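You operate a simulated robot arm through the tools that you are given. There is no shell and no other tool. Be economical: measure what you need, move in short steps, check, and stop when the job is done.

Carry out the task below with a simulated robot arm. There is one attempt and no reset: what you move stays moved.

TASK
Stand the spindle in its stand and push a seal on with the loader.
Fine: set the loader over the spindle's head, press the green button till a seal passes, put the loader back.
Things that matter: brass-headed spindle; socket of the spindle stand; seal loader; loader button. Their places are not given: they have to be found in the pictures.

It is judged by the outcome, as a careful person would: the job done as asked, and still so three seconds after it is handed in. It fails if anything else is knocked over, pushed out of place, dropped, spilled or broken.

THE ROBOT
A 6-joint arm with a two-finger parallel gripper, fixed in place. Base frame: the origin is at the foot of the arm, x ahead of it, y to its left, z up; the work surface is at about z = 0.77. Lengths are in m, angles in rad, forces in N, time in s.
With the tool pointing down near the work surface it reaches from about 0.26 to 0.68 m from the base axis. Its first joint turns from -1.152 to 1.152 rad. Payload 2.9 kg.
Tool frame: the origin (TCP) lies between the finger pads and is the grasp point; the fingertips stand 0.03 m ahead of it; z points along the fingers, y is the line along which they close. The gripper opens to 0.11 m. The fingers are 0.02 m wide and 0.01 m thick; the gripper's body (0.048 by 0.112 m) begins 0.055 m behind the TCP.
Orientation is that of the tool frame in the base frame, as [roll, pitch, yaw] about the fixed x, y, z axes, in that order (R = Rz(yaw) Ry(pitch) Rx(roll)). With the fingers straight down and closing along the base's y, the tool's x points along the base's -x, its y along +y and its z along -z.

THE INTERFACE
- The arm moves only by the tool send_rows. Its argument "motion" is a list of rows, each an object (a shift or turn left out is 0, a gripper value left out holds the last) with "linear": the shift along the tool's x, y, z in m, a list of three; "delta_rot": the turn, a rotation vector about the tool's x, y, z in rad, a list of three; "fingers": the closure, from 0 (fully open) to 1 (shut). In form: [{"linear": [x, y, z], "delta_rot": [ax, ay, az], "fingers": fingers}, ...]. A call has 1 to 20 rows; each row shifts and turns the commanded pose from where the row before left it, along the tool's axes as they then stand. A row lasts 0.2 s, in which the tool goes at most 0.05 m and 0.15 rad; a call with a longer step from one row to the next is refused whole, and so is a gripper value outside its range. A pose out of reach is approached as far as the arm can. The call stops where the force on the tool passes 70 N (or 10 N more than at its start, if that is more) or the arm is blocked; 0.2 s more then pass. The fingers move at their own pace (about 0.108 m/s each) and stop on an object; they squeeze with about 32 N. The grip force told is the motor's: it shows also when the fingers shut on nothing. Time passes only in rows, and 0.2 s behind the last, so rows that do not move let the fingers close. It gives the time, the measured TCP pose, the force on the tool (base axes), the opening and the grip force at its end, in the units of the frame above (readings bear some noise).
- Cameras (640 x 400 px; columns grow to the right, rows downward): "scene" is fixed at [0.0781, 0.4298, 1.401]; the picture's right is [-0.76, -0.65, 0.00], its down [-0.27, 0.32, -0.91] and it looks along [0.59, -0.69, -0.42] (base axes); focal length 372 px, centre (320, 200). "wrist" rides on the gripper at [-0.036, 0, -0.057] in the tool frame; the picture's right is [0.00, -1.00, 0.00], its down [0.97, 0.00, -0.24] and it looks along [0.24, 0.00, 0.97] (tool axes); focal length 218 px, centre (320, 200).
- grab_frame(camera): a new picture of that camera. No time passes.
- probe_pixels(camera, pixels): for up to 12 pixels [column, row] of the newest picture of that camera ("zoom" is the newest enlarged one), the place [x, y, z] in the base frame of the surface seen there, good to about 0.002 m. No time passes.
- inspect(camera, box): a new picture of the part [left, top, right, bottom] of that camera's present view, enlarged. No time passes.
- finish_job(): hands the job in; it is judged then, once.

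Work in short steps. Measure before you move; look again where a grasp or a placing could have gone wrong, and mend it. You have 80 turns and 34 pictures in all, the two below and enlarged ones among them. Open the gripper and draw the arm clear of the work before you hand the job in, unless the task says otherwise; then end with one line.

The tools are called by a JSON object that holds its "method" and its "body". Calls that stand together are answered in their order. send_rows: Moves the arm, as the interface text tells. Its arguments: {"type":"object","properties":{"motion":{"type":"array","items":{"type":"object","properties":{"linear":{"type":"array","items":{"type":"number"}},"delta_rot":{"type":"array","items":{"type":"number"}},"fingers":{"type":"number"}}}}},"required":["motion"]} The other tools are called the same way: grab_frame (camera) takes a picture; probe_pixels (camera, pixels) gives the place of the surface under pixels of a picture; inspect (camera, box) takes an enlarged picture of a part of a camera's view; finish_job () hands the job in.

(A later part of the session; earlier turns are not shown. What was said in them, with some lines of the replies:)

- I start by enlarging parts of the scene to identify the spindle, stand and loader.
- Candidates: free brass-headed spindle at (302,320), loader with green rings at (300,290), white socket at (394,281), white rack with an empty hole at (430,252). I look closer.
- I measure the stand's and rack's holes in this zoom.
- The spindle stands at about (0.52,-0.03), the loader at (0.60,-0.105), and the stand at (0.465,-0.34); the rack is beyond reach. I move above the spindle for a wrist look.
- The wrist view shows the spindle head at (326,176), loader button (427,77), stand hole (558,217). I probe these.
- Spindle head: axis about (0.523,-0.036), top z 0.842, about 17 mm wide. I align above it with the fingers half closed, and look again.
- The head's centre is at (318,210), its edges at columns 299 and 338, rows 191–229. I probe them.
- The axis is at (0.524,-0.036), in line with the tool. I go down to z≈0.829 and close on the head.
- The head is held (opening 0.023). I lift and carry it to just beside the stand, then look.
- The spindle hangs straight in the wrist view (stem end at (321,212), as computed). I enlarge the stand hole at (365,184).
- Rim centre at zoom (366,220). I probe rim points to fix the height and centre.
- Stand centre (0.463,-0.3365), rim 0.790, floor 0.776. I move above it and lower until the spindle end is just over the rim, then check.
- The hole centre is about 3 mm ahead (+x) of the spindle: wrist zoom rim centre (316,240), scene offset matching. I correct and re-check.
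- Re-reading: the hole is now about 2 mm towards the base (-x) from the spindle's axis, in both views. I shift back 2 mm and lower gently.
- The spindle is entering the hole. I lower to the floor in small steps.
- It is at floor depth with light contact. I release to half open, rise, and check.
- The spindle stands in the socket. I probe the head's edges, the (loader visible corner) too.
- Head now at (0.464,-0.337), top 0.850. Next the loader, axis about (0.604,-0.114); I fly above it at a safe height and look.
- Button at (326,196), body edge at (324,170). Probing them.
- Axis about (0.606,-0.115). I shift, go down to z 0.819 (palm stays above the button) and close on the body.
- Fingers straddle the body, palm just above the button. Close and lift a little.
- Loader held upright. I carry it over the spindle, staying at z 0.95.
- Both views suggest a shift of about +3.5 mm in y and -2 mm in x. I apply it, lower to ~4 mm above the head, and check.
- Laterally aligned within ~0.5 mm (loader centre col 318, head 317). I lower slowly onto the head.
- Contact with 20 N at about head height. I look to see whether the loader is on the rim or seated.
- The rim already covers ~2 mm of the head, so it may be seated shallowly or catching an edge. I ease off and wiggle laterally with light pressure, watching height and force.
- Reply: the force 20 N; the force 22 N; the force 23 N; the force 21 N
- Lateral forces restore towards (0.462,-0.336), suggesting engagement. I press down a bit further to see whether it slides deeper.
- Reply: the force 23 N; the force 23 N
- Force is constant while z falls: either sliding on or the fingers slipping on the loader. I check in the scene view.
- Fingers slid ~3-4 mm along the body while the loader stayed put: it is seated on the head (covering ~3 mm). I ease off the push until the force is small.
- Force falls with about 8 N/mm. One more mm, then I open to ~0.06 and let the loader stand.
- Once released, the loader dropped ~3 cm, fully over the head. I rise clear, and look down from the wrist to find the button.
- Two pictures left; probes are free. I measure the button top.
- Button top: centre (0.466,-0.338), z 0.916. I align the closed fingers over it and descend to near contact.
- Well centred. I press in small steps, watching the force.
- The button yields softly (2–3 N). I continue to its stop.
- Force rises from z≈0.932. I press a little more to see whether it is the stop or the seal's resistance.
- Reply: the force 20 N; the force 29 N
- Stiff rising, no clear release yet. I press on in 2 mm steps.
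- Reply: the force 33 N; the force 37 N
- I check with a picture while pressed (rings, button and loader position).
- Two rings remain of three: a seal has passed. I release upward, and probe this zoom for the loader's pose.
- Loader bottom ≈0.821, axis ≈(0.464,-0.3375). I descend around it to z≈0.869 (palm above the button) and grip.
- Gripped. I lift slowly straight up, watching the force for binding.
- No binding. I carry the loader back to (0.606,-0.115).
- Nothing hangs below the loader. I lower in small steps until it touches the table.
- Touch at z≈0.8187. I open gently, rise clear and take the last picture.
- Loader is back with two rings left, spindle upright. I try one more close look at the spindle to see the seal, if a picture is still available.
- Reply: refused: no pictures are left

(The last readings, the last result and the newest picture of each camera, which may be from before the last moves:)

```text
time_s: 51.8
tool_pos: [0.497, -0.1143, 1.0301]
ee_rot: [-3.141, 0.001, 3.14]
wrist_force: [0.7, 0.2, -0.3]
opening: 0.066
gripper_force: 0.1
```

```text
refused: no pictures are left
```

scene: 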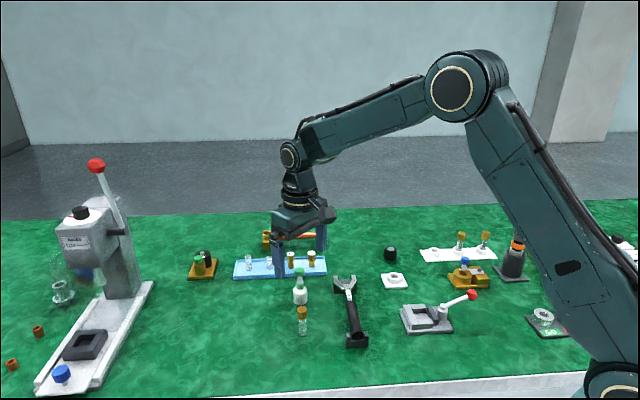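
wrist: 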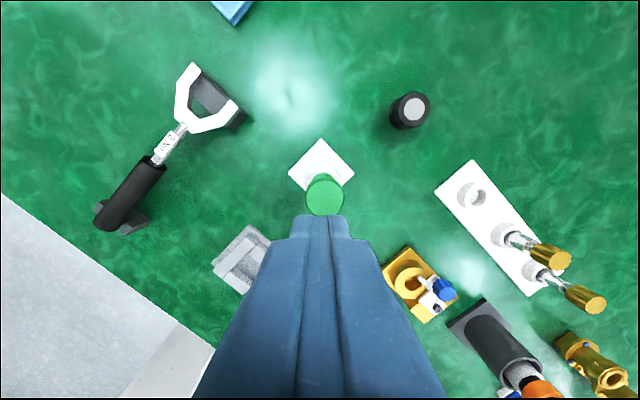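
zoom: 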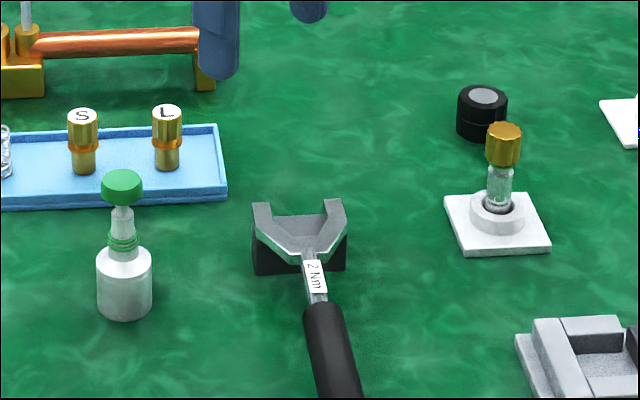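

The seal count on the loader went from three to two, everything is standing and the arm is clear, so I hand in.

{"method": "finish_job", "body": {}}

```text
The job is handed in.
```

The spindle is standing in its stand, the green button was pressed until one seal left the loader (three rings became two), and the loader is back in its place. I did not see the seal on the spindle itself: none shows in the last picture, and I had no pictures left for a closer look.
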